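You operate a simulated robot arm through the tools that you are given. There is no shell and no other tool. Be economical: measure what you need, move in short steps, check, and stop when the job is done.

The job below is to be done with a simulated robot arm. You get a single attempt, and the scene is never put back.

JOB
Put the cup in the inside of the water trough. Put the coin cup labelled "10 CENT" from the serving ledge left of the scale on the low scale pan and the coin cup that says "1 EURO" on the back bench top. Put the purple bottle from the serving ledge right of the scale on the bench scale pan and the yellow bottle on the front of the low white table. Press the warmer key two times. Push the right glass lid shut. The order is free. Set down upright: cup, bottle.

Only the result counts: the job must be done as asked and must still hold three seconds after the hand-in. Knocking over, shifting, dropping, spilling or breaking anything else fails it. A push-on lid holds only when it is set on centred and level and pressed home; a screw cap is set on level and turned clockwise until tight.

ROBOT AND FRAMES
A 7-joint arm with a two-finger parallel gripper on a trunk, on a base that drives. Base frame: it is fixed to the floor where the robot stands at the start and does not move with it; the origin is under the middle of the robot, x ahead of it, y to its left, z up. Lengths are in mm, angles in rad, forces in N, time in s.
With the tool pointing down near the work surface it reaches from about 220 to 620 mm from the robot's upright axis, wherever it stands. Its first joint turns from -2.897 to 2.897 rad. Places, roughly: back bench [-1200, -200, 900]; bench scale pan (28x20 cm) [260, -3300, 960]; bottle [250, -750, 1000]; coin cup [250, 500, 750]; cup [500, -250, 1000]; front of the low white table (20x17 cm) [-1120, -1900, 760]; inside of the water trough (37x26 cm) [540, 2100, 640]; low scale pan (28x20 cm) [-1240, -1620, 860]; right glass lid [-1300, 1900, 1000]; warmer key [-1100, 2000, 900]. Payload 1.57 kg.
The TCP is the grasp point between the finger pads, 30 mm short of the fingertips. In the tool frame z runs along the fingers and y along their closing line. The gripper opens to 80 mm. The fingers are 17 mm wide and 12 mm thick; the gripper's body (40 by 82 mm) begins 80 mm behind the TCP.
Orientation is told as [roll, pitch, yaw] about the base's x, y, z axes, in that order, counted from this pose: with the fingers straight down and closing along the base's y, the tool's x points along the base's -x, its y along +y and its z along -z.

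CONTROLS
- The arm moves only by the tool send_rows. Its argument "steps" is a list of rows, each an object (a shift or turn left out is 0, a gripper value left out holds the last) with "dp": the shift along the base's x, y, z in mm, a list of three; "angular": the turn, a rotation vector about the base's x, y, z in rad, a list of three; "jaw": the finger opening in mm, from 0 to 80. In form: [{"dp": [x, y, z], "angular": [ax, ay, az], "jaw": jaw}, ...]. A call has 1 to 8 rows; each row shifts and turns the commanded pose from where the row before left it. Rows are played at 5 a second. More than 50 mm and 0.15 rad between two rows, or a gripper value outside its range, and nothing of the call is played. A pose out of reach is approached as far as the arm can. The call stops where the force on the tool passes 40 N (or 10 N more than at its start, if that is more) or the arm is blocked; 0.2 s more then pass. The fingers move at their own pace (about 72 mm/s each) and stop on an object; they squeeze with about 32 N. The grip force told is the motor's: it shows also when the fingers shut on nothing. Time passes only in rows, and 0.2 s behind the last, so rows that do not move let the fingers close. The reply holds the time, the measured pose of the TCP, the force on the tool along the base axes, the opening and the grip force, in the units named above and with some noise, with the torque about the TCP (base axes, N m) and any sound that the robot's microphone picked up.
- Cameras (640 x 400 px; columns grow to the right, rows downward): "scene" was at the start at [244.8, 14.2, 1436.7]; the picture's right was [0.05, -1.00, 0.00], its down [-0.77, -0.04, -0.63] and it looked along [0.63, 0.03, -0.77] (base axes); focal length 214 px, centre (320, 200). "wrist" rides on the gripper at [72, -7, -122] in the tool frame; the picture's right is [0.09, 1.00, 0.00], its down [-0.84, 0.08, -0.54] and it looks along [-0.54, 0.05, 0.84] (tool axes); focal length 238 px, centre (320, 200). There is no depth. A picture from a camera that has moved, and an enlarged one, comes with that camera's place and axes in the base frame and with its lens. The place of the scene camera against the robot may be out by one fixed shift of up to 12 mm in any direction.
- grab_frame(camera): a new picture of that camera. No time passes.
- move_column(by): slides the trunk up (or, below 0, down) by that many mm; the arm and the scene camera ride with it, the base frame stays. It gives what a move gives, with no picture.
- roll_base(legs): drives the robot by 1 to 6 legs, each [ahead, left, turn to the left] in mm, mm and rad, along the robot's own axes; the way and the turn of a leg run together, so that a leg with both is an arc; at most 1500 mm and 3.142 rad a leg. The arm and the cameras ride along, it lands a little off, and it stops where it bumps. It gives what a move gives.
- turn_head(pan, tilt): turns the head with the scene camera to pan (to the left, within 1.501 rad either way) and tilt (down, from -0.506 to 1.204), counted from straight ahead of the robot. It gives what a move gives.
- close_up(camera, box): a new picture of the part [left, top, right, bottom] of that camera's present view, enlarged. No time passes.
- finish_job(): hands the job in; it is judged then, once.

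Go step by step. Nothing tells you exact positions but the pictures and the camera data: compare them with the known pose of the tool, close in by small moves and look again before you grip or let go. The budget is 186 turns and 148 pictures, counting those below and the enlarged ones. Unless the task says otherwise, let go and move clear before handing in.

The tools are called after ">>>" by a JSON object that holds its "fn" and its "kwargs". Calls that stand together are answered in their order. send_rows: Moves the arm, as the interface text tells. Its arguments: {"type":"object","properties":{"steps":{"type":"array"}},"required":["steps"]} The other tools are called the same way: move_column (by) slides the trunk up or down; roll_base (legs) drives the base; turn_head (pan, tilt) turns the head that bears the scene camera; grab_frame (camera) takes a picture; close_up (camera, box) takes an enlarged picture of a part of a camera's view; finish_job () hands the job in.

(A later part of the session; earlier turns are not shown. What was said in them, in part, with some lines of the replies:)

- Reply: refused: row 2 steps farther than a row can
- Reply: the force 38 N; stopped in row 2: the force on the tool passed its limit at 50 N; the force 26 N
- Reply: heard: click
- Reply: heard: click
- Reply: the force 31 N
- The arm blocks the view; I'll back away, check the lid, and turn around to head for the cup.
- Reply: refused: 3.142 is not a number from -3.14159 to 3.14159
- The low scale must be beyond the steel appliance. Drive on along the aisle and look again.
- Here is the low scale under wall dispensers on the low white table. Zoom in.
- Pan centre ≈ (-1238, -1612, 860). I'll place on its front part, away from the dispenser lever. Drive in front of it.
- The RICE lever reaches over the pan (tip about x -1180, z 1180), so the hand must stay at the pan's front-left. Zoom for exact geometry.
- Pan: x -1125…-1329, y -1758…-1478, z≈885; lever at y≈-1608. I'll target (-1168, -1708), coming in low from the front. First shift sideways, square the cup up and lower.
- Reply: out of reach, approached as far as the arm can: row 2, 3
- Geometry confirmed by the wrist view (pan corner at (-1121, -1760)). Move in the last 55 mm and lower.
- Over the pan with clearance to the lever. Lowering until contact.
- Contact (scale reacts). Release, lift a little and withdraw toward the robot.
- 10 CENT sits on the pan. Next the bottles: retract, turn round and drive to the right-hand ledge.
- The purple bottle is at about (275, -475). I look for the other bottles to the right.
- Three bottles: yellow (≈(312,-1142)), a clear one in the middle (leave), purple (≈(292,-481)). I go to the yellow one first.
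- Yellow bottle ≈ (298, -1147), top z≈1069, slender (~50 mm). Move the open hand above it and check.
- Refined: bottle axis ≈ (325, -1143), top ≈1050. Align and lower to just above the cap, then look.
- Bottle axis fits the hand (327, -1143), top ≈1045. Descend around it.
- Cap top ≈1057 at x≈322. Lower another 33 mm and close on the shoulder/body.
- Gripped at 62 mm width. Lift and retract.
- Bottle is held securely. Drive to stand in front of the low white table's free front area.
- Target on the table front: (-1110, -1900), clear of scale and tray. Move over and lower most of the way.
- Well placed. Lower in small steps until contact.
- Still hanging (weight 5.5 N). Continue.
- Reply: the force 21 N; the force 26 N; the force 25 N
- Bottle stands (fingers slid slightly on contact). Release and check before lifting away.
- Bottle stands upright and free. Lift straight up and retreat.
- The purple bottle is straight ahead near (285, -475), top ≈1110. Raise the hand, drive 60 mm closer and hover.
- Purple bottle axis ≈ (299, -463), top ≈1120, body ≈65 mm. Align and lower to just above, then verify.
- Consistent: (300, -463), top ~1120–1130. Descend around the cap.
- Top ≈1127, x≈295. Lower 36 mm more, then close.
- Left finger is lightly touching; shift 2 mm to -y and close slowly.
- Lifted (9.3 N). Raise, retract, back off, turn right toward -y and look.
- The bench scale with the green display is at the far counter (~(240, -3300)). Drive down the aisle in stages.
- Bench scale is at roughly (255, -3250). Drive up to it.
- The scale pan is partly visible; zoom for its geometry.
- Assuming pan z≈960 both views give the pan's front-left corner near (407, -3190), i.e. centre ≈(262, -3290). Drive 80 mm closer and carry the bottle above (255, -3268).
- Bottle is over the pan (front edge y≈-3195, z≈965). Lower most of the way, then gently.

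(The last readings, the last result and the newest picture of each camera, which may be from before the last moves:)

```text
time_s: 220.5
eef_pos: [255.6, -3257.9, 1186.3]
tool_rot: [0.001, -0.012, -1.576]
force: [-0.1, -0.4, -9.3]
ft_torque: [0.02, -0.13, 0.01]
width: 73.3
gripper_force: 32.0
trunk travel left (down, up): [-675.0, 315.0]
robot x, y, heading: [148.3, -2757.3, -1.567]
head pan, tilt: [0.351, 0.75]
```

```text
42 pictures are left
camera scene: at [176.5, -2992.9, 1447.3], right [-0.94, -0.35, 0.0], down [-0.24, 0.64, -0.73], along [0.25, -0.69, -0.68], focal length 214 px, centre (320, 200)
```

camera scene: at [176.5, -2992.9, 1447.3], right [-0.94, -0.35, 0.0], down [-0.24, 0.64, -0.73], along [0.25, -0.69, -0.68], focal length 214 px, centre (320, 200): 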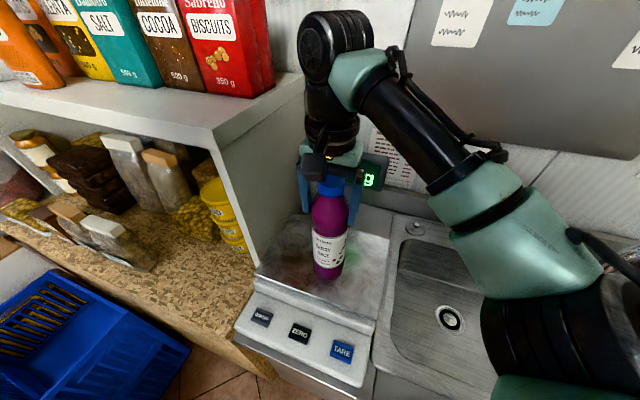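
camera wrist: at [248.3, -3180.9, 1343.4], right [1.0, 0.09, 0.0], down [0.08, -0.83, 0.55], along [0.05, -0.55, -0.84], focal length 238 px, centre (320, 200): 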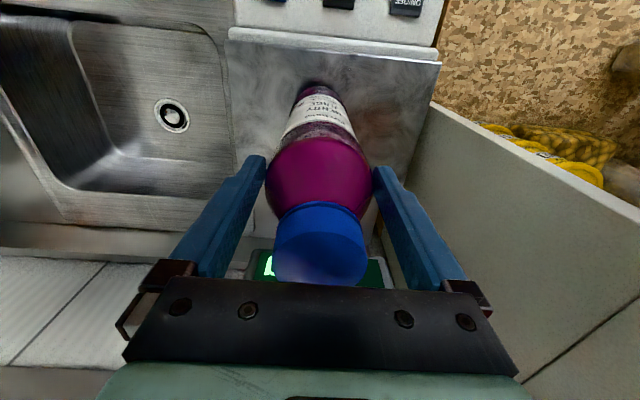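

>>> {"fn": "send_rows", "kwargs": {"steps": [{"dp": [0, 0, -3]}, {"dp": [0, 0, -3]}, {"dp": [0, 0, -3]}]}}

```text
time_s: 221.3
eef_pos: [254.0, -3257.4, 1179.1]
tool_rot: [0.002, -0.019, -1.577]
force: [-1.2, -3.1, 25.5]
ft_torque: [-0.36, 0.06, 0.18]
width: 73.7
gripper_force: 31.5
trunk travel left (down, up): [-675.0, 315.0]
robot x, y, heading: [147.6, -2753.9, -1.566]
head pan, tilt: [0.351, 0.75]
```

Contact (25 N). Ease up slightly, release, and check.

>>> {"fn": "send_rows", "kwargs": {"steps": [{"dp": [0, 0, 2]}, {}, {"jaw": 80}, {}, {}]}}

>>> {"fn": "grab_frame", "kwargs": {"camera": "scene"}}

>>> {"fn": "grab_frame", "kwargs": {"camera": "wrist"}}

```text
time_s: 222.5
eef_pos: [254.6, -3258.8, 1177.7]
tool_rot: [0.0, -0.011, -1.575]
force: [-0.1, -0.3, -0.5]
ft_torque: [-0.02, -0.01, 0.02]
width: 79.9
gripper_force: 0.1
trunk travel left (down, up): [-675.0, 315.0]
robot x, y, heading: [150.3, -2753.3, -1.571]
head pan, tilt: [0.351, 0.75]
```

```text
41 pictures are left
camera scene: at [176.4, -2992.3, 1447.4], right [-0.94, -0.35, 0.0], down [-0.24, 0.64, -0.73], along [0.25, -0.69, -0.68], focal length 214 px, centre (320, 200)
```

scene: 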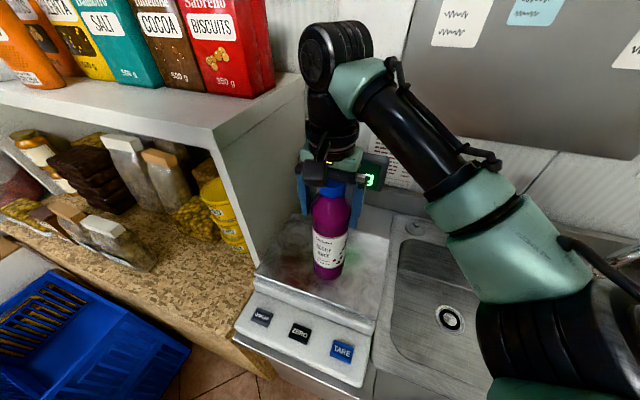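

```text
40 pictures are left
camera wrist: at [248.7, -3184.5, 1299.9], right [1.0, 0.09, 0.0], down [0.07, -0.83, 0.55], along [0.05, -0.55, -0.83], focal length 238 px, centre (320, 200)
```

wrist: 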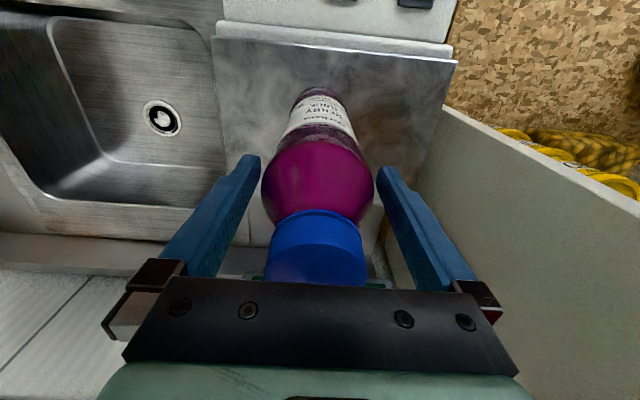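

Standing free. Lift straight up slowly, then retreat.

>>> {"fn": "send_rows", "kwargs": {"steps": [{"dp": [-1, 0, 10]}, {"dp": [0, 0, 25]}, {"dp": [0, 0, 40]}, {"dp": [0, 0, 40]}, {"dp": [0, 20, 20]}, {"dp": [-10, 45, 0]}, {"dp": [-20, 45, 0]}, {"dp": [-20, 45, 0]}]}}

>>> {"fn": "grab_frame", "kwargs": {"camera": "scene"}}

```text
time_s: 224.3
eef_pos: [206.4, -3098.1, 1315.6]
tool_rot: [0.001, -0.012, -1.575]
force: [-0.2, 0.4, -0.3]
ft_torque: [-0.01, -0.01, 0.01]
width: 79.8
gripper_force: 0.0
trunk travel left (down, up): [-675.0, 315.0]
robot x, y, heading: [149.1, -2756.4, -1.57]
head pan, tilt: [0.351, 0.75]
```

```text
39 pictures are left
camera scene: at [175.8, -2991.4, 1447.6], right [-0.94, -0.35, 0.0], down [-0.24, 0.64, -0.73], along [0.25, -0.69, -0.68], focal length 214 px, centre (320, 200)
```

scene: 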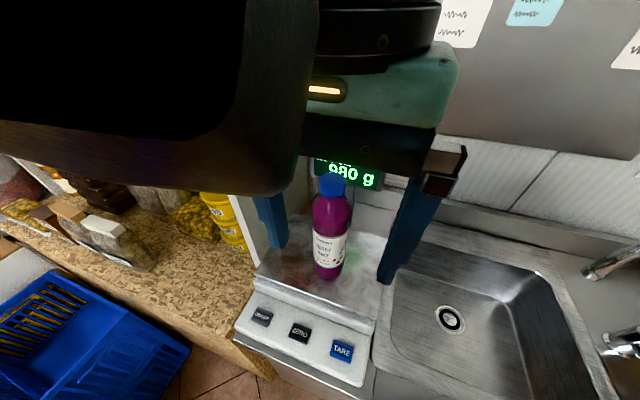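

Scale reads 980 g, bottle upright. Now back to the cup on the first scale.

>>> {"fn": "roll_base", "kwargs": {"legs": [[-150, 0, 0], [0, -380, 0], [-1400, 0, 0]]}}

>>> {"fn": "roll_base", "kwargs": {"legs": [[-950, 0, 0], [0, 0, 1.571]]}}

>>> {"fn": "turn_head", "kwargs": {"pan": 0.0, "tilt": 0.75}}

>>> {"fn": "grab_frame", "kwargs": {"camera": "scene"}}

```text
time_s: 234.3
eef_pos: [-163.3, -1554.1, 1316.1]
tool_rot: [-0.001, -0.012, -1.603]
force: [-0.6, 0.0, 1.1]
ft_torque: [-0.02, -0.02, -0.01]
width: 80.2
gripper_force: 0.0
trunk travel left (down, up): [-675.0, 315.0]
robot x, y, heading: [-210.3, -1211.5, -1.591]
head pan, tilt: [0.351, 0.75]
```

```text
time_s: 243.2
eef_pos: [162.9, -187.8, 1316.4]
tool_rot: [0.0, -0.011, -0.064]
force: [-0.6, 0.7, -0.1]
ft_torque: [0.01, -0.01, 0.01]
width: 79.9
gripper_force: 0.1
trunk travel left (down, up): [-675.0, 315.0]
robot x, y, heading: [-181.6, -225.4, -0.058]
head pan, tilt: [0.351, 0.75]
```

```text
time_s: 244.0
eef_pos: [163.3, -190.5, 1315.5]
tool_rot: [0.001, -0.01, -0.064]
force: [20.9, -9.6, -10.9]
ft_torque: [1.32, 1.61, 0.94]
width: 80.2
gripper_force: 0.1
trunk travel left (down, up): [-675.0, 315.0]
robot x, y, heading: [-183.2, -223.4, -0.057]
head pan, tilt: [0.0, 0.75]
```

```text
38 pictures are left
camera scene: at [68.1, -226.7, 1447.5], right [-0.03, -1.0, 0.0], down [-0.68, 0.02, -0.73], along [0.73, -0.02, -0.68], focal length 214 px, centre (320, 200)
```

scene: 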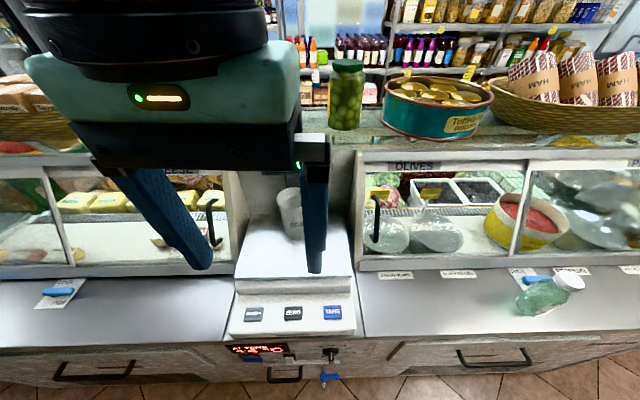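

The head and hand seem to be touching (force 20 N); move the hand away from the head first, toward the cup.

>>> {"fn": "send_rows", "kwargs": {"steps": [{"dp": [20, 0, -20]}, {"dp": [35, 0, -20]}, {"dp": [40, 0, -20]}, {"dp": [40, 0, -20]}]}}

>>> {"fn": "grab_frame", "kwargs": {"camera": "wrist"}}

>>> {"fn": "grab_frame", "kwargs": {"camera": "scene"}}

```text
time_s: 245.0
eef_pos: [296.2, -190.5, 1236.4]
tool_rot: [0.0, -0.012, -0.06]
force: [0.0, -0.3, -0.3]
ft_torque: [0.0, -0.01, 0.03]
width: 79.8
gripper_force: 0.1
trunk travel left (down, up): [-675.0, 315.0]
robot x, y, heading: [-183.4, -223.1, -0.057]
head pan, tilt: [0.0, 0.75]
```

```text
37 pictures are left
camera wrist: at [222.4, -191.8, 1358.1], right [-0.03, 1.0, 0.0], down [0.83, 0.03, 0.55], along [0.55, 0.01, -0.83], focal length 238 px, centre (320, 200)
```

wrist: 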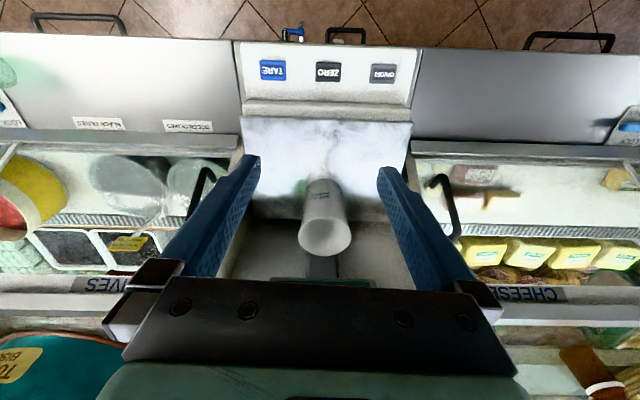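

```text
36 pictures are left
camera scene: at [68.8, -228.8, 1447.2], right [-0.05, -1.0, 0.0], down [-0.68, 0.04, -0.73], along [0.73, -0.04, -0.68], focal length 214 px, centre (320, 200)
```

scene: 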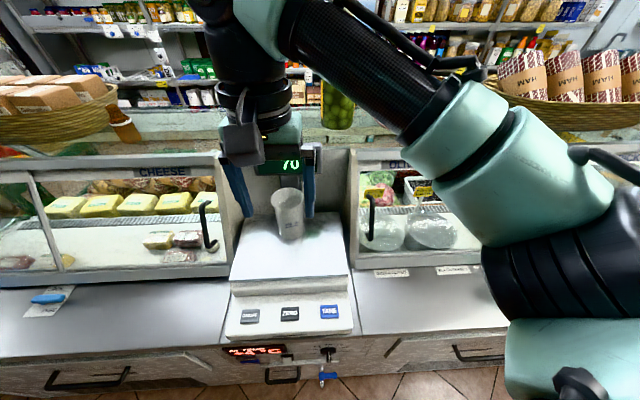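

The cup's rim may be ~80 mm wide, so I may need a wall pinch. Zoom to measure.

>>> {"fn": "close_up", "kwargs": {"camera": "wrist", "box": [260, 150, 390, 280]}}

>>> {"fn": "close_up", "kwargs": {"camera": "scene", "box": [225, 140, 355, 280]}}

```text
3.08 times, centred on (325, 215) of wrist
camera zoom: at [222.4, -191.8, 1358.1], right [-0.03, 1.0, 0.0], down [0.83, 0.03, 0.55], along [0.55, 0.01, -0.83], focal length 733 px, centre (305, 154)
```

zoom: 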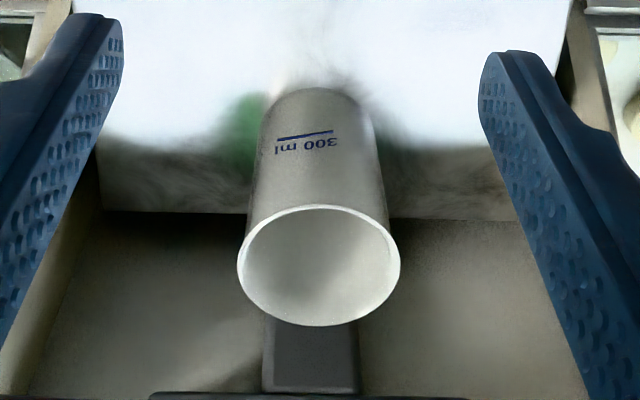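

```text
2.86 times, centred on (290, 210) of scene
camera zoom: at [68.8, -228.8, 1447.2], right [-0.05, -1.0, 0.0], down [-0.68, 0.04, -0.73], along [0.73, -0.04, -0.68], focal length 613 px, centre (406, 171)
```

zoom: 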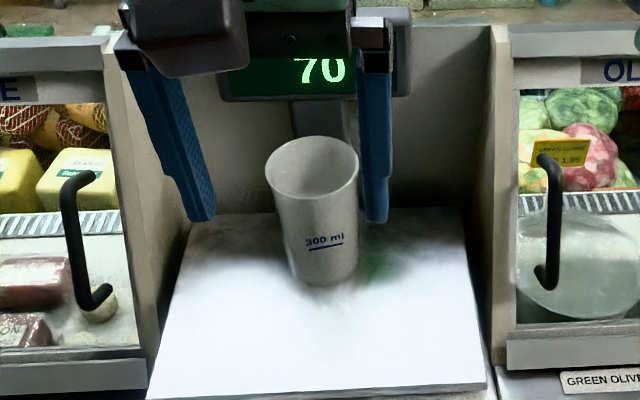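

Rim centre ≈ (479, -179, 1074), diameter ≈82 mm — too wide for an outside grip, so I'll pinch the wall with one finger inside. Drive 140 mm closer first.

>>> {"fn": "roll_base", "kwargs": {"legs": [[140, 0, 0.055]]}}

>>> {"fn": "grab_frame", "kwargs": {"camera": "wrist"}}

```text
time_s: 246.3
eef_pos: [431.4, -167.9, 1237.2]
tool_rot: [-0.002, -0.012, -0.007]
force: [1.1, -0.5, -0.2]
ft_torque: [0.01, 0.02, -0.01]
width: 79.8
gripper_force: 0.1
trunk travel left (down, up): [-675.0, 315.0]
robot x, y, heading: [-46.3, -228.8, 0.003]
head pan, tilt: [0.0, 0.75]
```

```text
33 pictures are left
camera wrist: at [358.5, -173.7, 1358.6], right [-0.08, 1.0, 0.0], down [0.83, 0.07, 0.55], along [0.55, 0.05, -0.83], focal length 238 px, centre (320, 200)
```

wrist: 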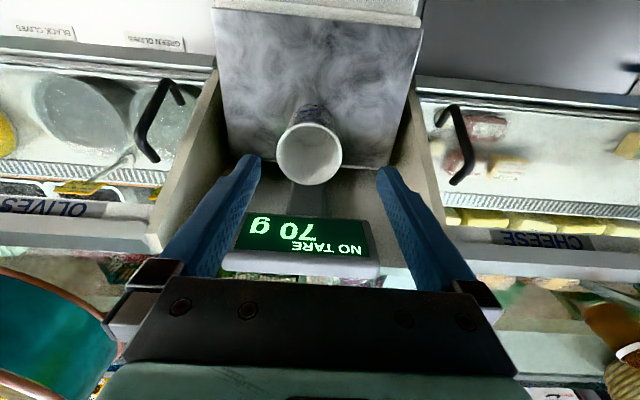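

Rim confirmed at (478, -178, 1074). Move over its -y wall, still above the rim.

>>> {"fn": "send_rows", "kwargs": {"steps": [{"dp": [20, -24, -20]}, {"dp": [21, -24, -30]}, {"dp": [0, 0, -35]}, {"dp": [0, 0, -30]}]}}

>>> {"fn": "grab_frame", "kwargs": {"camera": "wrist"}}

>>> {"fn": "close_up", "kwargs": {"camera": "scene", "box": [225, 110, 385, 290]}}

```text
time_s: 247.3
eef_pos: [472.9, -216.8, 1120.5]
tool_rot: [0.0, -0.012, -0.007]
force: [0.4, -0.4, 0.0]
ft_torque: [0.03, 0.02, 0.01]
width: 79.7
gripper_force: 0.0
trunk travel left (down, up): [-675.0, 315.0]
robot x, y, heading: [-38.6, -229.9, -0.002]
head pan, tilt: [0.0, 0.75]
```

```text
32 pictures are left
camera wrist: at [400.4, -222.3, 1243.2], right [-0.08, 1.0, 0.0], down [0.83, 0.07, 0.55], along [0.55, 0.05, -0.83], focal length 238 px, centre (320, 200)
```

wrist: 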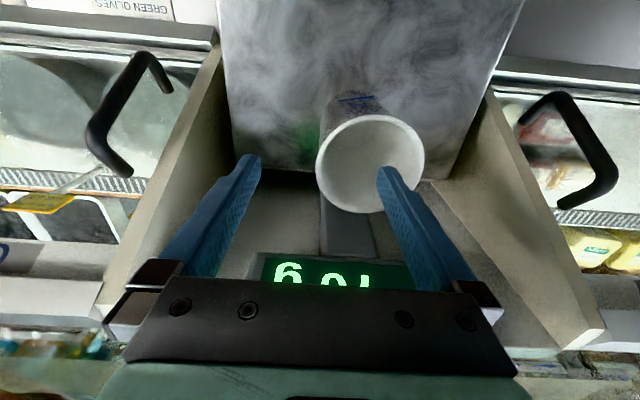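

```text
2.22 times, centred on (305, 200) of scene
camera zoom: at [208.0, -219.0, 1447.3], right [0.0, -1.0, 0.0], down [-0.68, 0.0, -0.73], along [0.73, 0.0, -0.68], focal length 477 px, centre (353, 200)
```

zoom: 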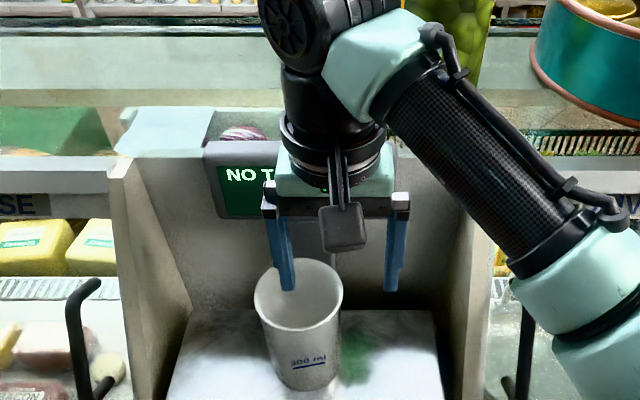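

The inner finger is above the cup's inside and the wall is midway between the fingers. Descend 54 mm.

>>> {"fn": "send_rows", "kwargs": {"steps": [{"dp": [0, 0, -20]}, {"dp": [0, 0, -20]}, {"dp": [0, 0, -14]}]}}

>>> {"fn": "grab_frame", "kwargs": {"camera": "wrist"}}

```text
time_s: 248.1
eef_pos: [470.8, -216.2, 1067.0]
tool_rot: [-0.001, -0.012, -0.007]
force: [0.0, 0.3, -0.6]
ft_torque: [-0.04, 0.02, 0.01]
width: 80.1
gripper_force: 0.1
trunk travel left (down, up): [-675.0, 315.0]
robot x, y, heading: [-41.6, -230.0, 0.008]
head pan, tilt: [0.0, 0.75]
```

```text
30 pictures are left
camera wrist: at [398.9, -222.0, 1188.9], right [-0.08, 1.0, 0.0], down [0.83, 0.07, 0.55], along [0.55, 0.05, -0.83], focal length 238 px, centre (320, 200)
```

wrist: 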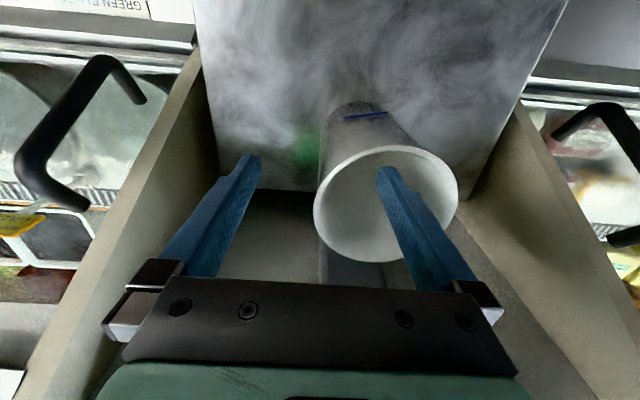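

Inner finger inside, outer finger outside. Close on the wall.

>>> {"fn": "send_rows", "kwargs": {"steps": [{"dp": [0, -2, 0], "jaw": 40}, {"jaw": 15}, {"jaw": 0}, {}, {}]}}

>>> {"fn": "send_rows", "kwargs": {"steps": [{"dp": [0, 0, 12]}, {"dp": [0, 0, 20]}, {"dp": [-5, 0, 30]}]}}

>>> {"fn": "grab_frame", "kwargs": {"camera": "wrist"}}

>>> {"fn": "close_up", "kwargs": {"camera": "scene", "box": [225, 110, 385, 290]}}

```text
time_s: 249.3
eef_pos: [472.6, -218.4, 1067.7]
tool_rot: [0.0, -0.013, -0.006]
force: [1.0, 1.9, 4.9]
ft_torque: [0.66, -0.13, -0.1]
width: 4.3
gripper_force: 25.3
trunk travel left (down, up): [-675.0, 315.0]
robot x, y, heading: [-44.5, -231.3, -0.0]
head pan, tilt: [0.0, 0.75]
```

```text
time_s: 250.1
eef_pos: [466.5, -219.2, 1130.5]
tool_rot: [0.0, -0.009, -0.006]
force: [-0.7, 0.1, -0.7]
ft_torque: [-0.02, -0.02, -0.01]
width: 3.8
gripper_force: 24.1
trunk travel left (down, up): [-675.0, 315.0]
robot x, y, heading: [-44.7, -232.4, 0.002]
head pan, tilt: [0.0, 0.75]
```

```text
29 pictures are left
camera wrist: at [393.4, -225.5, 1252.6], right [-0.08, 1.0, 0.0], down [0.83, 0.07, 0.55], along [0.55, 0.05, -0.83], focal length 238 px, centre (320, 200)
```

wrist: 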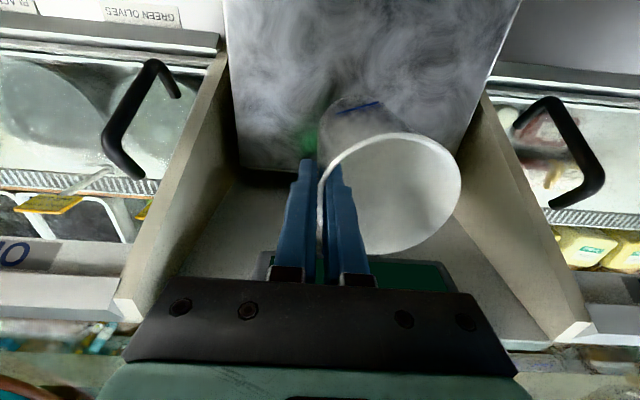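

```text
2.22 times, centred on (305, 200) of scene
camera zoom: at [207.1, -219.0, 1447.4], right [0.0, -1.0, 0.0], down [-0.68, 0.0, -0.73], along [0.73, 0.0, -0.68], focal length 477 px, centre (353, 200)
```

zoom: 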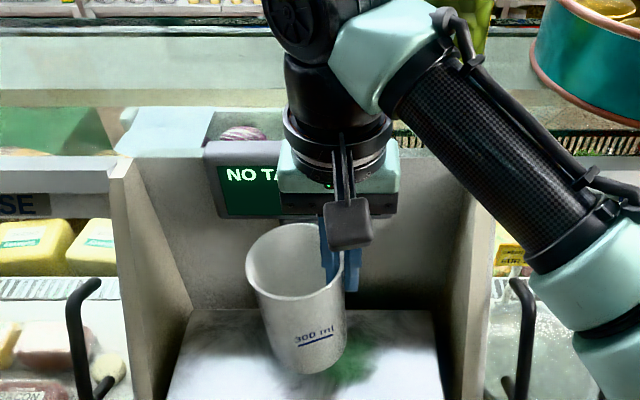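

The cup is held by its wall, tilted ~0.1 rad. Lift, retract and drive toward the trough.

>>> {"fn": "send_rows", "kwargs": {"steps": [{"dp": [-10, 0, 40]}, {"dp": [-30, 0, 35]}, {"dp": [-45, 0, 10]}, {"dp": [-45, 0, 0]}, {"dp": [-45, 0, 0]}, {"dp": [-40, 0, 0]}]}}

>>> {"fn": "roll_base", "kwargs": {"legs": [[-150, 0, 0], [0, 1450, 0]]}}

```text
time_s: 251.5
eef_pos: [249.7, -222.3, 1213.2]
tool_rot: [0.0, -0.014, -0.008]
force: [-0.1, -0.2, -0.2]
ft_torque: [-0.02, -0.01, -0.01]
width: 3.7
gripper_force: 24.4
trunk travel left (down, up): [-675.0, 315.0]
robot x, y, heading: [-43.6, -230.3, 0.002]
head pan, tilt: [0.0, 0.75]
```

```text
time_s: 259.6
eef_pos: [98.1, 1217.3, 1213.6]
tool_rot: [0.001, -0.012, -0.001]
force: [-0.3, -0.6, -1.1]
ft_torque: [-0.05, 0.01, 0.04]
width: 3.5
gripper_force: 24.2
trunk travel left (down, up): [-675.0, 315.0]
robot x, y, heading: [-194.3, 1205.6, 0.013]
head pan, tilt: [0.0, 0.75]
```

>>> {"fn": "roll_base", "kwargs": {"legs": [[0, 830, -0.01]]}}

>>> {"fn": "turn_head", "kwargs": {"pan": 0.0, "tilt": 0.75}}

>>> {"fn": "grab_frame", "kwargs": {"camera": "scene"}}

>>> {"fn": "grab_frame", "kwargs": {"camera": "wrist"}}

```text
time_s: 264.0
eef_pos: [98.4, 2019.6, 1212.8]
tool_rot: [0.001, -0.012, -0.017]
force: [-0.1, 0.4, -1.8]
ft_torque: [-0.02, -0.01, 0.01]
width: 3.5
gripper_force: 24.3
trunk travel left (down, up): [-675.0, 315.0]
robot x, y, heading: [-197.7, 2013.8, -0.012]
head pan, tilt: [0.0, 0.75]
```

```text
time_s: 264.6
eef_pos: [98.5, 2020.2, 1213.9]
tool_rot: [-0.001, -0.012, -0.018]
force: [-0.6, 0.4, -0.1]
ft_torque: [-0.03, 0.02, 0.01]
width: 3.7
gripper_force: 24.5
trunk travel left (down, up): [-675.0, 315.0]
robot x, y, heading: [-193.9, 2021.2, -0.009]
head pan, tilt: [0.0, 0.75]
```

```text
27 pictures are left
camera scene: at [54.7, 2024.0, 1447.4], right [-0.01, -1.0, 0.0], down [-0.68, 0.01, -0.73], along [0.73, -0.01, -0.68], focal length 214 px, centre (320, 200)
```

scene: 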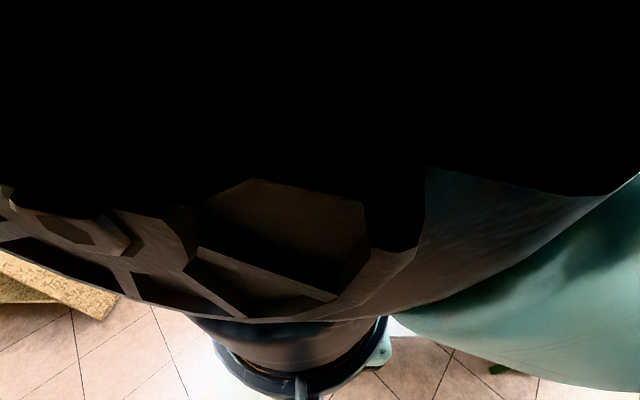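

```text
26 pictures are left
camera wrist: at [25.7, 2015.7, 1335.3], right [-0.08, 1.0, 0.0], down [0.83, 0.06, 0.55], along [0.55, 0.04, -0.83], focal length 238 px, centre (320, 200)
```

wrist: 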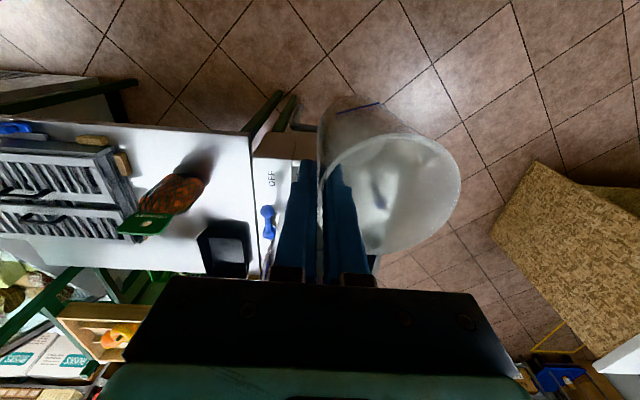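

The arm blocks the view; extend the hand forward a bit and look again.

>>> {"fn": "send_rows", "kwargs": {"steps": [{"dp": [45, 0, 0]}, {"dp": [45, 0, -5]}, {"dp": [45, 0, -10]}, {"dp": [45, 0, -10]}, {"dp": [45, 0, -10]}, {"dp": [30, 0, 0]}]}}

>>> {"fn": "grab_frame", "kwargs": {"camera": "scene"}}

>>> {"fn": "grab_frame", "kwargs": {"camera": "wrist"}}

```text
time_s: 266.0
eef_pos: [354.4, 2022.3, 1177.5]
tool_rot: [-0.002, -0.01, -0.015]
force: [-0.4, -0.6, -0.8]
ft_torque: [-0.03, 0.03, 0.01]
width: 3.6
gripper_force: 24.3
trunk travel left (down, up): [-675.0, 315.0]
robot x, y, heading: [-195.1, 2015.9, -0.008]
head pan, tilt: [0.0, 0.75]
```

```text
25 pictures are left
camera scene: at [55.1, 2024.1, 1447.3], right [-0.01, -1.0, 0.0], down [-0.68, 0.01, -0.73], along [0.73, -0.01, -0.68], focal length 214 px, centre (320, 200)
```

scene: 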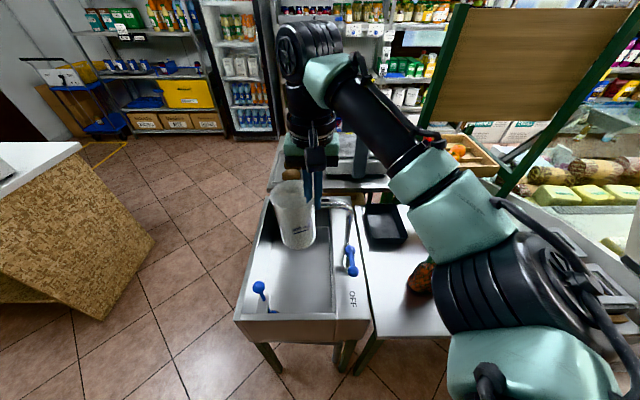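

```text
24 pictures are left
camera wrist: at [281.8, 2018.2, 1298.7], right [-0.08, 1.0, 0.0], down [0.83, 0.06, 0.55], along [0.55, 0.04, -0.83], focal length 238 px, centre (320, 200)
```

wrist: 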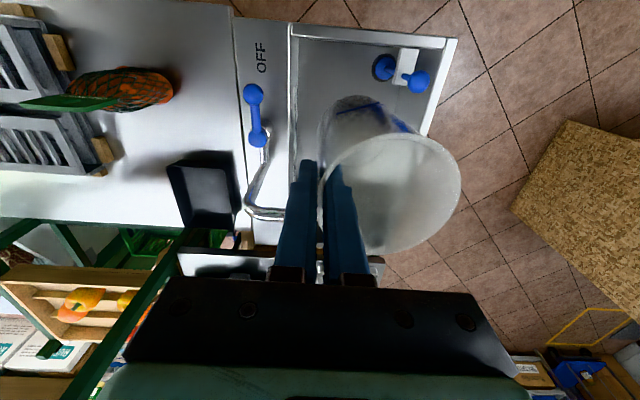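

Trough interior visible: x≈265–715, y≈1972–2211; a spout reaches in from the left around x≈540. Zoom to see the spout and floor.

>>> {"fn": "close_up", "kwargs": {"camera": "scene", "box": [225, 140, 395, 345]}}

>>> {"fn": "close_up", "kwargs": {"camera": "wrist", "box": [220, 0, 480, 290]}}

```text
1.95 times, centred on (310, 242) of scene
camera zoom: at [55.1, 2024.1, 1447.3], right [-0.01, -1.0, 0.0], down [-0.68, 0.01, -0.73], along [0.73, -0.01, -0.68], focal length 418 px, centre (340, 117)
```

zoom: 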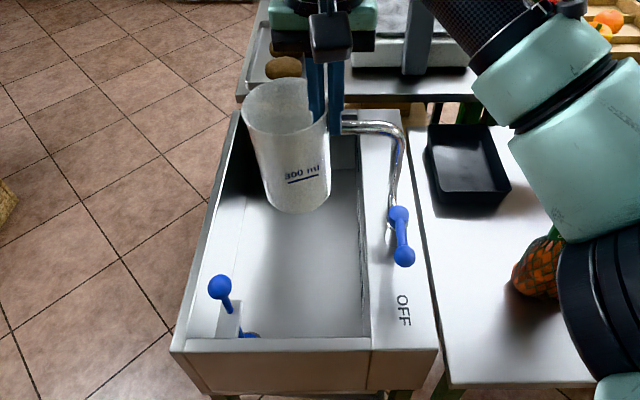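

```text
1.38 times, centred on (350, 145) of wrist
camera zoom: at [281.8, 2018.2, 1298.7], right [-0.08, 1.0, 0.0], down [0.83, 0.06, 0.55], along [0.55, 0.04, -0.83], focal length 329 px, centre (279, 276)
```

zoom: 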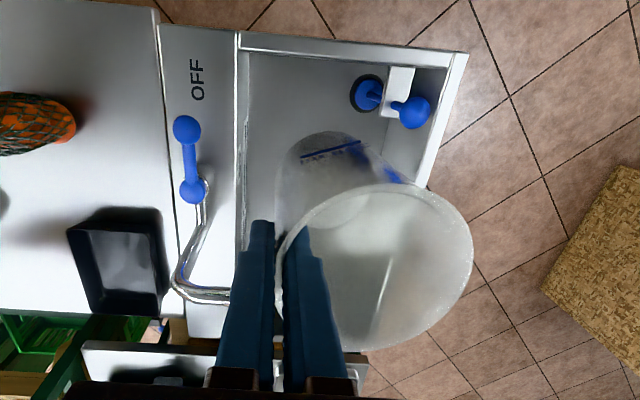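

I'll set the cup at about (425, 2120), ahead of the spout. Reposition, level the cup, drive in, and lower the trunk.

>>> {"fn": "send_rows", "kwargs": {"steps": [{"dp": [-25, 30, 0], "angular": [0.05, 0, 0]}, {"dp": [-25, 28, 0], "angular": [0.05, 0, 0]}]}}

>>> {"fn": "roll_base", "kwargs": {"legs": [[120, 0, 0]]}}

>>> {"fn": "move_column", "kwargs": {"by": -180}}

>>> {"fn": "grab_frame", "kwargs": {"camera": "scene"}}

>>> {"fn": "grab_frame", "kwargs": {"camera": "wrist"}}

```text
time_s: 266.6
eef_pos: [306.1, 2080.3, 1176.3]
tool_rot: [0.098, -0.01, -0.016]
force: [0.3, -1.0, -0.8]
ft_torque: [0.0, 0.02, -0.02]
width: 3.6
gripper_force: 24.5
trunk travel left (down, up): [-675.0, 315.0]
robot x, y, heading: [-196.3, 2020.7, -0.008]
head pan, tilt: [0.0, 0.75]
```

```text
time_s: 267.8
eef_pos: [422.6, 2079.7, 1175.3]
tool_rot: [0.099, -0.01, -0.016]
force: [0.4, -0.4, -0.2]
ft_torque: [-0.06, -0.01, 0.0]
width: 3.7
gripper_force: 24.0
trunk travel left (down, up): [-675.0, 315.0]
robot x, y, heading: [-80.7, 2013.2, -0.011]
head pan, tilt: [0.0, 0.75]
```

```text
time_s: 269.8
eef_pos: [422.7, 2079.9, 995.5]
tool_rot: [0.099, -0.01, -0.017]
force: [-0.3, -0.7, -1.1]
ft_torque: [-0.02, 0.01, -0.03]
width: 3.5
gripper_force: 24.4
trunk travel left (down, up): [-495.0, 495.0]
robot x, y, heading: [-83.0, 2016.2, -0.012]
head pan, tilt: [0.0, 0.75]
```

```text
21 pictures are left
camera scene: at [171.6, 2023.4, 1267.4], right [-0.01, -1.0, 0.0], down [-0.68, 0.0, -0.73], along [0.73, -0.01, -0.68], focal length 214 px, centre (320, 200)
```

scene: 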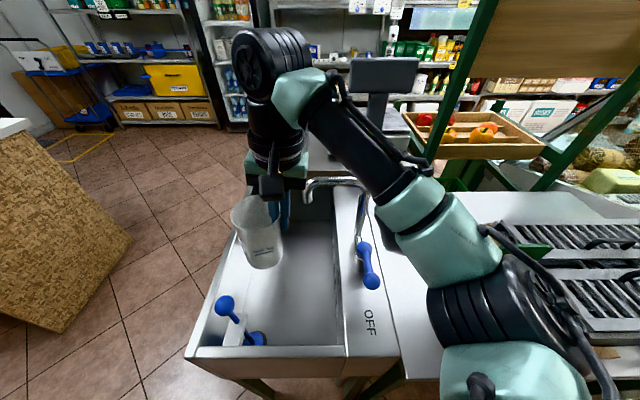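

```text
20 pictures are left
camera wrist: at [349.3, 2062.3, 1116.6], right [-0.08, 0.99, 0.1], down [0.83, 0.01, 0.56], along [0.55, 0.12, -0.83], focal length 238 px, centre (320, 200)
```

wrist: 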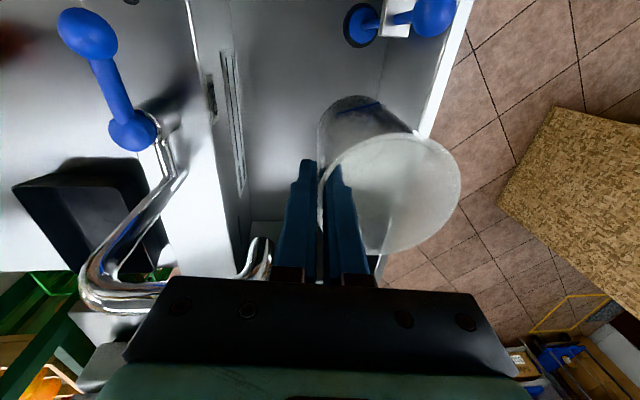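

The elbow is low above the side table with the pineapple-like item; I must check clearance before lowering further.

>>> {"fn": "turn_head", "kwargs": {"pan": -0.7, "tilt": 0.75}}

>>> {"fn": "grab_frame", "kwargs": {"camera": "scene"}}

```text
time_s: 270.9
eef_pos: [421.6, 2079.1, 995.5]
tool_rot: [0.099, -0.011, -0.015]
force: [0.4, -0.2, 0.2]
ft_torque: [-0.02, 0.02, 0.0]
width: 3.7
gripper_force: 25.0
trunk travel left (down, up): [-495.0, 495.0]
robot x, y, heading: [-79.0, 2014.7, -0.006]
head pan, tilt: [-0.7, 0.75]
```

```text
19 pictures are left
camera scene: at [151.8, 1970.2, 1267.4], right [-0.65, -0.76, 0.0], down [-0.52, 0.44, -0.73], along [0.56, -0.47, -0.68], focal length 214 px, centre (320, 200)
```

scene: 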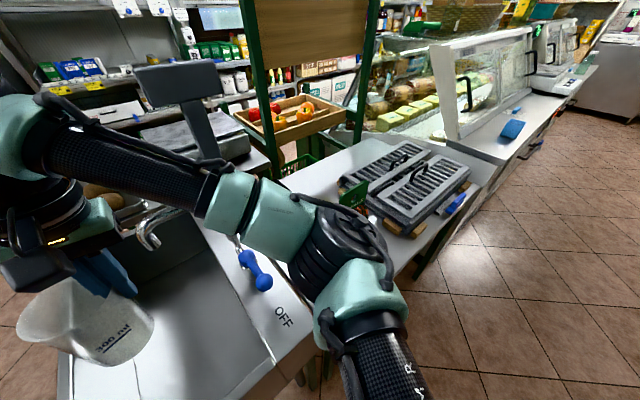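

An upright item with a green tag stands right behind the elbow. Zoom to see the gap.

>>> {"fn": "close_up", "kwargs": {"camera": "scene", "box": [260, 150, 440, 320]}}

```text
2.35 times, centred on (350, 235) of scene
camera zoom: at [151.8, 1970.2, 1267.4], right [-0.65, -0.76, 0.0], down [-0.52, 0.44, -0.73], along [0.56, -0.47, -0.68], focal length 505 px, centre (249, 118)
```

zoom: 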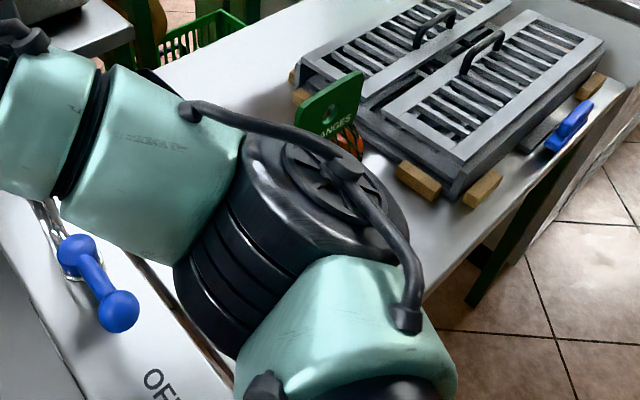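

Too risky there: I raise the trunk back up, shift the robot +320 mm in y so the elbow stays in front of the trough, and bring the hand back over it.

>>> {"fn": "move_column", "kwargs": {"by": 180}}

>>> {"fn": "close_up", "kwargs": {"camera": "scene", "box": [260, 150, 440, 320]}}

>>> {"fn": "roll_base", "kwargs": {"legs": [[0, 330, 0]]}}

```text
time_s: 272.9
eef_pos: [422.0, 2079.4, 1175.6]
tool_rot: [0.099, -0.01, -0.016]
force: [0.3, 0.4, -1.6]
ft_torque: [0.01, 0.0, -0.04]
width: 3.6
gripper_force: 24.6
trunk travel left (down, up): [-675.0, 315.0]
robot x, y, heading: [-83.2, 2015.5, -0.006]
head pan, tilt: [-0.7, 0.75]
```

```text
2.35 times, centred on (350, 235) of scene
camera zoom: at [151.9, 1970.1, 1447.3], right [-0.65, -0.76, 0.0], down [-0.52, 0.44, -0.73], along [0.56, -0.47, -0.68], focal length 505 px, centre (249, 118)
```

zoom: 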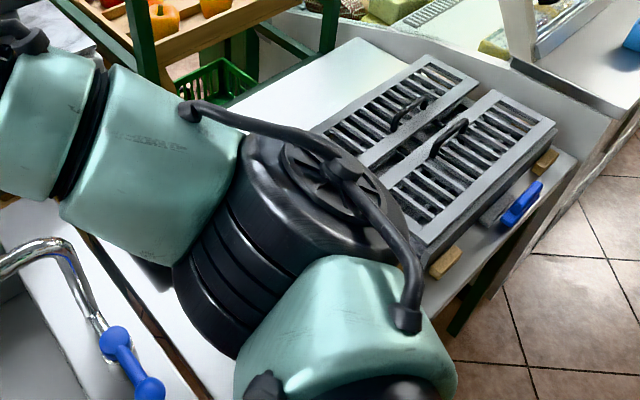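

```text
time_s: 275.1
eef_pos: [427.4, 2412.0, 1177.0]
tool_rot: [0.101, -0.011, -0.026]
force: [0.2, 0.1, -1.1]
ft_torque: [-0.07, 0.03, 0.01]
width: 3.6
gripper_force: 25.2
trunk travel left (down, up): [-675.0, 315.0]
robot x, y, heading: [-73.8, 2348.0, -0.016]
head pan, tilt: [-0.7, 0.75]
```

Now bring the hand back over the trough, toward (412, 2090), and check the oranges.

>>> {"fn": "send_rows", "kwargs": {"steps": [{"dp": [0, -45, 0]}, {"dp": [0, -45, 0]}, {"dp": [0, -45, 0]}, {"dp": [-5, -45, 0]}, {"dp": [-5, -45, 0]}, {"dp": [-5, -45, 0]}, {"dp": [0, -45, 0]}, {"dp": [0, -5, 0]}]}}

>>> {"fn": "grab_frame", "kwargs": {"camera": "scene"}}

>>> {"fn": "grab_frame", "kwargs": {"camera": "wrist"}}

```text
time_s: 276.9
eef_pos: [412.2, 2088.1, 1174.9]
tool_rot: [0.1, -0.011, -0.027]
force: [0.7, 0.5, -0.2]
ft_torque: [-0.04, -0.03, -0.02]
width: 3.6
gripper_force: 25.0
trunk travel left (down, up): [-675.0, 315.0]
robot x, y, heading: [-75.2, 2351.1, -0.015]
head pan, tilt: [-0.7, 0.75]
```

```text
16 pictures are left
camera scene: at [155.1, 2304.4, 1447.4], right [-0.66, -0.75, 0.0], down [-0.51, 0.45, -0.73], along [0.55, -0.48, -0.68], focal length 214 px, centre (320, 200)
```

scene: 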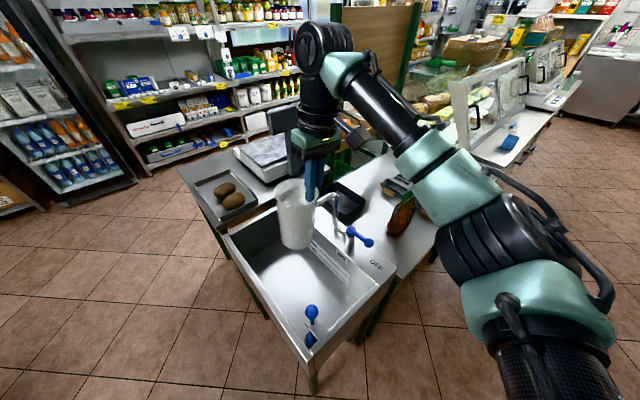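

```text
15 pictures are left
camera wrist: at [338.6, 2072.8, 1295.4], right [-0.07, 0.99, 0.1], down [0.83, 0.0, 0.56], along [0.55, 0.12, -0.83], focal length 238 px, centre (320, 200)
```

wrist: 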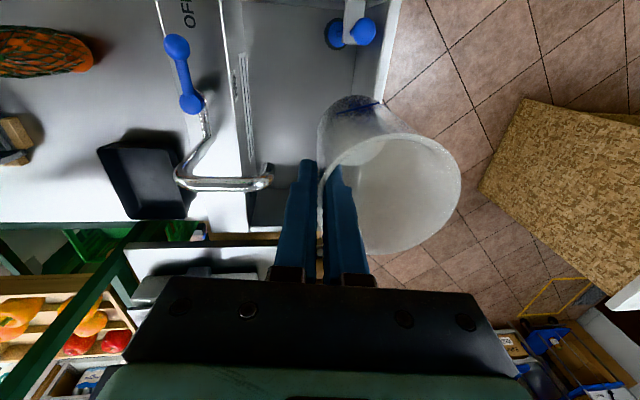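

Oranges untouched; elbow is now in front of the tables. I lower with the arm only and watch the elbow.

>>> {"fn": "send_rows", "kwargs": {"steps": [{"dp": [0, 0, -45]}, {"dp": [0, 0, -45]}, {"dp": [0, 0, -45]}, {"dp": [0, 0, -45]}]}}

>>> {"fn": "grab_frame", "kwargs": {"camera": "scene"}}

```text
time_s: 277.9
eef_pos: [410.3, 2088.9, 999.3]
tool_rot: [0.1, -0.009, -0.026]
force: [0.1, 0.9, -0.7]
ft_torque: [-0.05, 0.02, 0.01]
width: 3.4
gripper_force: 24.7
trunk travel left (down, up): [-675.0, 315.0]
robot x, y, heading: [-72.1, 2347.8, -0.02]
head pan, tilt: [-0.7, 0.75]
```

```text
14 pictures are left
camera scene: at [155.5, 2304.2, 1447.4], right [-0.66, -0.75, 0.0], down [-0.51, 0.45, -0.73], along [0.55, -0.48, -0.68], focal length 214 px, centre (320, 200)
```

scene: 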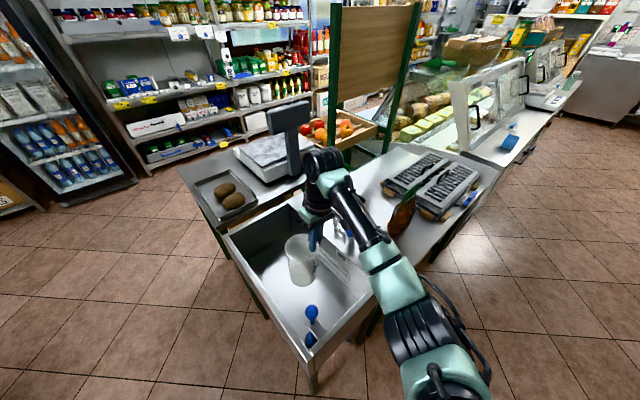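

Elbow is in front of the trough but low. I raise the trunk 150 mm so the forearm comes in steeper, then lower the arm and look.

>>> {"fn": "move_column", "kwargs": {"by": 150}}

>>> {"fn": "send_rows", "kwargs": {"steps": [{"dp": [0, 0, -45]}, {"dp": [0, 0, -45]}, {"dp": [0, 0, -45]}, {"dp": [0, 0, -45]}, {"dp": [0, 0, -40]}, {"dp": [0, 0, -40]}]}}

>>> {"fn": "turn_head", "kwargs": {"pan": -0.5, "tilt": 0.9}}

>>> {"fn": "grab_frame", "kwargs": {"camera": "scene"}}

```text
time_s: 279.6
eef_pos: [411.6, 2088.8, 1149.4]
tool_rot: [0.101, -0.011, -0.026]
force: [-0.7, 0.0, -0.4]
ft_torque: [-0.04, -0.02, 0.04]
width: 3.8
gripper_force: 24.6
trunk travel left (down, up): [-825.0, 165.0]
robot x, y, heading: [-75.6, 2350.9, -0.016]
head pan, tilt: [-0.7, 0.75]
```

```text
time_s: 281.0
eef_pos: [409.2, 2096.0, 897.8]
tool_rot: [0.098, -0.012, -0.023]
force: [0.1, 0.1, -0.4]
ft_torque: [0.0, 0.03, 0.02]
width: 3.8
gripper_force: 24.7
out of reach, approached as far as the arm can: row 6
trunk travel left (down, up): [-825.0, 165.0]
robot x, y, heading: [-73.7, 2350.7, -0.015]
head pan, tilt: [-0.7, 0.75]
```

```text
time_s: 281.8
eef_pos: [408.7, 2094.8, 896.3]
tool_rot: [0.1, -0.011, -0.025]
force: [-0.6, -0.4, -0.1]
ft_torque: [-0.06, 0.02, -0.02]
width: 3.7
gripper_force: 24.5
trunk travel left (down, up): [-825.0, 165.0]
robot x, y, heading: [-72.7, 2352.0, -0.019]
head pan, tilt: [-0.499, 0.901]
```

```text
13 pictures are left
camera scene: at [158.2, 2321.2, 1585.5], right [-0.49, -0.87, 0.0], down [-0.68, 0.39, -0.62], along [0.54, -0.31, -0.78], focal length 214 px, centre (320, 200)
```

scene: 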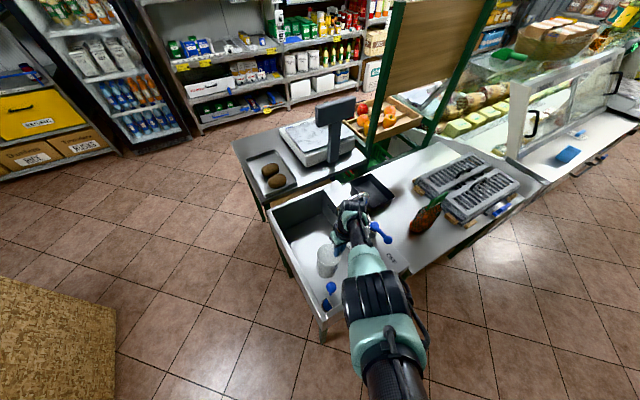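

The arm is at its lower reach; the elbow sits at z≈1150 so lowering the trunk now keeps the forearm well above the rim. Lower the trunk 120 mm and check.

>>> {"fn": "move_column", "kwargs": {"by": -120}}

>>> {"fn": "grab_frame", "kwargs": {"camera": "wrist"}}

>>> {"fn": "grab_frame", "kwargs": {"camera": "scene"}}

```text
time_s: 283.2
eef_pos: [408.3, 2094.8, 777.9]
tool_rot: [0.101, -0.01, -0.026]
force: [0.2, 0.7, -1.1]
ft_torque: [-0.02, 0.02, 0.0]
width: 3.6
gripper_force: 24.2
trunk travel left (down, up): [-705.0, 285.0]
robot x, y, heading: [-72.6, 2349.8, -0.02]
head pan, tilt: [-0.499, 0.901]
```

```text
12 pictures are left
camera wrist: at [334.7, 2078.7, 897.8], right [-0.07, 0.99, 0.1], down [0.83, 0.0, 0.56], along [0.55, 0.12, -0.83], focal length 238 px, centre (320, 200)
```

wrist: 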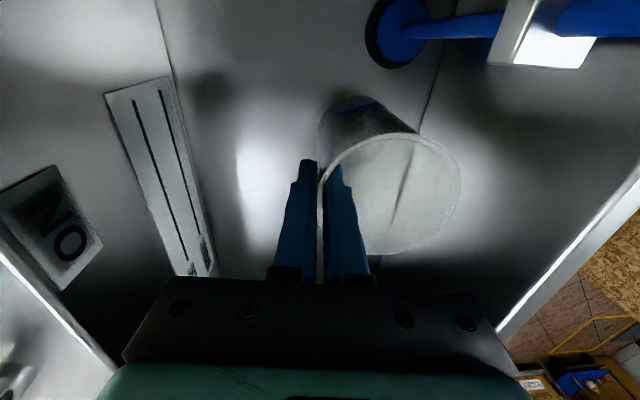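

```text
11 pictures are left
camera scene: at [158.3, 2321.4, 1465.5], right [-0.49, -0.87, 0.0], down [-0.68, 0.39, -0.62], along [0.54, -0.31, -0.78], focal length 214 px, centre (320, 200)
```

scene: 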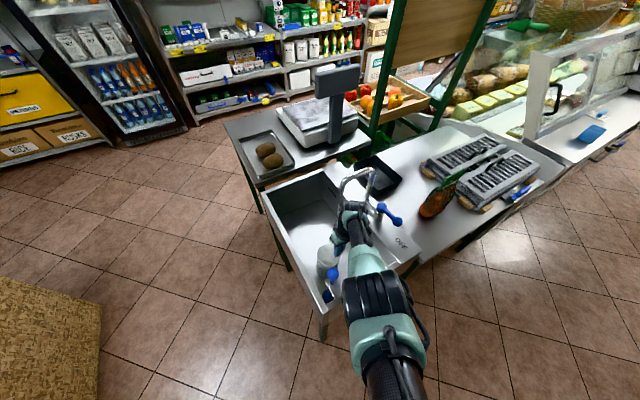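

Cup hovers ~40 mm above the trough floor, clear of the drain lever. Lower in small trunk steps.

>>> {"fn": "move_column", "kwargs": {"by": -22}}

>>> {"fn": "move_column", "kwargs": {"by": -5}}

>>> {"fn": "grab_frame", "kwargs": {"camera": "wrist"}}

```text
time_s: 283.9
eef_pos: [407.9, 2095.2, 756.4]
tool_rot: [0.1, -0.009, -0.024]
force: [1.3, 0.2, -1.9]
ft_torque: [-0.04, -0.01, 0.01]
width: 3.5
gripper_force: 24.7
trunk travel left (down, up): [-683.0, 307.0]
robot x, y, heading: [-74.3, 2353.5, -0.023]
head pan, tilt: [-0.499, 0.901]
```

```text
time_s: 284.5
eef_pos: [408.6, 2094.8, 751.4]
tool_rot: [0.101, -0.01, -0.025]
force: [-1.4, 1.1, 8.1]
ft_torque: [0.16, 0.32, 0.03]
width: 3.9
gripper_force: 24.5
trunk travel left (down, up): [-678.0, 312.0]
robot x, y, heading: [-77.5, 2351.4, -0.016]
head pan, tilt: [-0.499, 0.901]
```

```text
10 pictures are left
camera wrist: at [334.6, 2078.6, 871.8], right [-0.07, 0.99, 0.1], down [0.83, 0.0, 0.56], along [0.55, 0.12, -0.83], focal length 238 px, centre (320, 200)
```

wrist: 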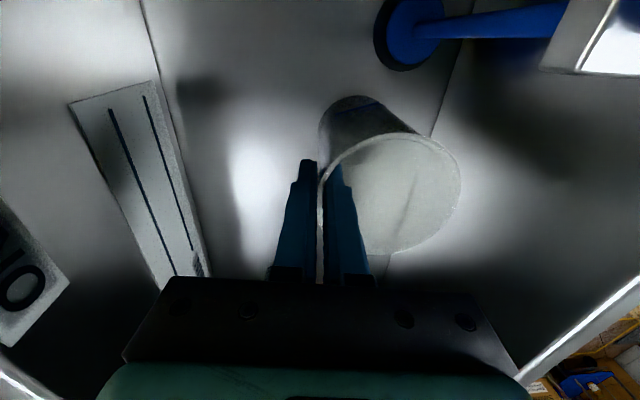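

Contact with the floor (8 N). Open the fingers moderately and check.

>>> {"fn": "send_rows", "kwargs": {"steps": [{"jaw": 8}, {"jaw": 20}, {"jaw": 40}, {}, {}]}}

>>> {"fn": "grab_frame", "kwargs": {"camera": "wrist"}}

```text
time_s: 285.7
eef_pos: [408.2, 2095.6, 749.6]
tool_rot: [0.1, -0.011, -0.023]
force: [0.1, 0.4, -0.3]
ft_torque: [0.03, 0.03, -0.04]
width: 40.0
gripper_force: 0.0
trunk travel left (down, up): [-678.0, 312.0]
robot x, y, heading: [-76.9, 2348.5, -0.014]
head pan, tilt: [-0.499, 0.901]
```

```text
9 pictures are left
camera wrist: at [334.7, 2078.6, 870.8], right [-0.07, 0.99, 0.1], down [0.83, 0.0, 0.56], along [0.55, 0.12, -0.83], focal length 238 px, centre (320, 200)
```

wrist: 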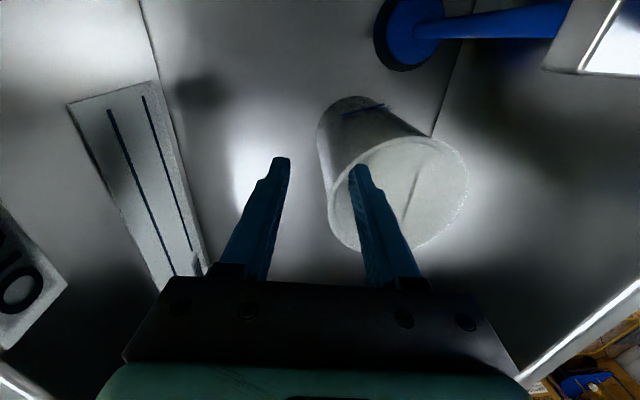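

The cup stands free. Raise the hand straight up with the trunk.

>>> {"fn": "move_column", "kwargs": {"by": 200}}

>>> {"fn": "grab_frame", "kwargs": {"camera": "wrist"}}

```text
time_s: 287.8
eef_pos: [408.5, 2095.2, 951.0]
tool_rot: [0.099, -0.01, -0.026]
force: [-0.3, -0.3, -0.4]
ft_torque: [0.02, 0.02, 0.01]
width: 40.3
gripper_force: 0.0
trunk travel left (down, up): [-878.0, 112.0]
robot x, y, heading: [-73.5, 2353.9, -0.018]
head pan, tilt: [-0.499, 0.901]
```

```text
8 pictures are left
camera wrist: at [334.7, 2078.7, 1070.7], right [-0.07, 0.99, 0.1], down [0.83, 0.0, 0.56], along [0.55, 0.12, -0.83], focal length 238 px, centre (320, 200)
```

wrist: 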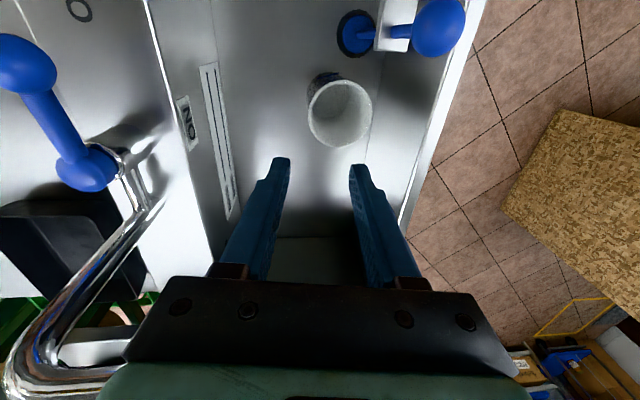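

The cup stands upright in the trough. Move the hand clear once more, then hand in.

>>> {"fn": "send_rows", "kwargs": {"steps": [{"dp": [0, 0, 45]}, {"dp": [0, 0, 45]}, {"dp": [-30, 10, 30]}, {}, {}]}}

>>> {"fn": "grab_frame", "kwargs": {"camera": "scene"}}

```text
time_s: 289.0
eef_pos: [381.0, 2104.5, 1068.0]
tool_rot: [0.1, -0.009, -0.025]
force: [-0.4, 0.3, 1.0]
ft_torque: [-0.01, 0.0, 0.0]
width: 40.0
gripper_force: 0.0
trunk travel left (down, up): [-878.0, 112.0]
robot x, y, heading: [-76.5, 2352.5, -0.019]
head pan, tilt: [-0.499, 0.901]
```

```text
7 pictures are left
camera scene: at [158.3, 2321.4, 1638.5], right [-0.49, -0.87, 0.0], down [-0.68, 0.39, -0.62], along [0.54, -0.31, -0.78], focal length 214 px, centre (320, 200)
```

scene: 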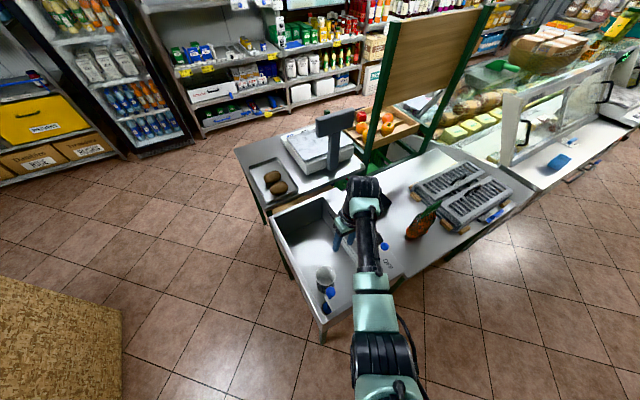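

The cup stands upright inside the trough and everything else is in place; handing in.

>>> {"fn": "finish_job", "kwargs": {}}

```text
The job is handed in.
```

I did every part of the job and handed it in:

- **Cup:** it stands upright inside the water trough, towards the front.
- **Coin cups:** "10 CENT" is on the low scale pan, and "1 EURO" is on the back bench top.
- **Bottles:** the purple bottle is upright on the bench scale pan, which read 980 g. The yellow bottle is upright on the front of the low white table.
- **Warmer key:** I pressed it twice, and the display went from +5 to +7 °C.
- **Right glass lid:** I pushed it shut until it hit its stop.

While lowering the cup, the elbow came very close to a net bag of oranges on the side table. I moved the robot away, and the bag was still standing in the last picture.
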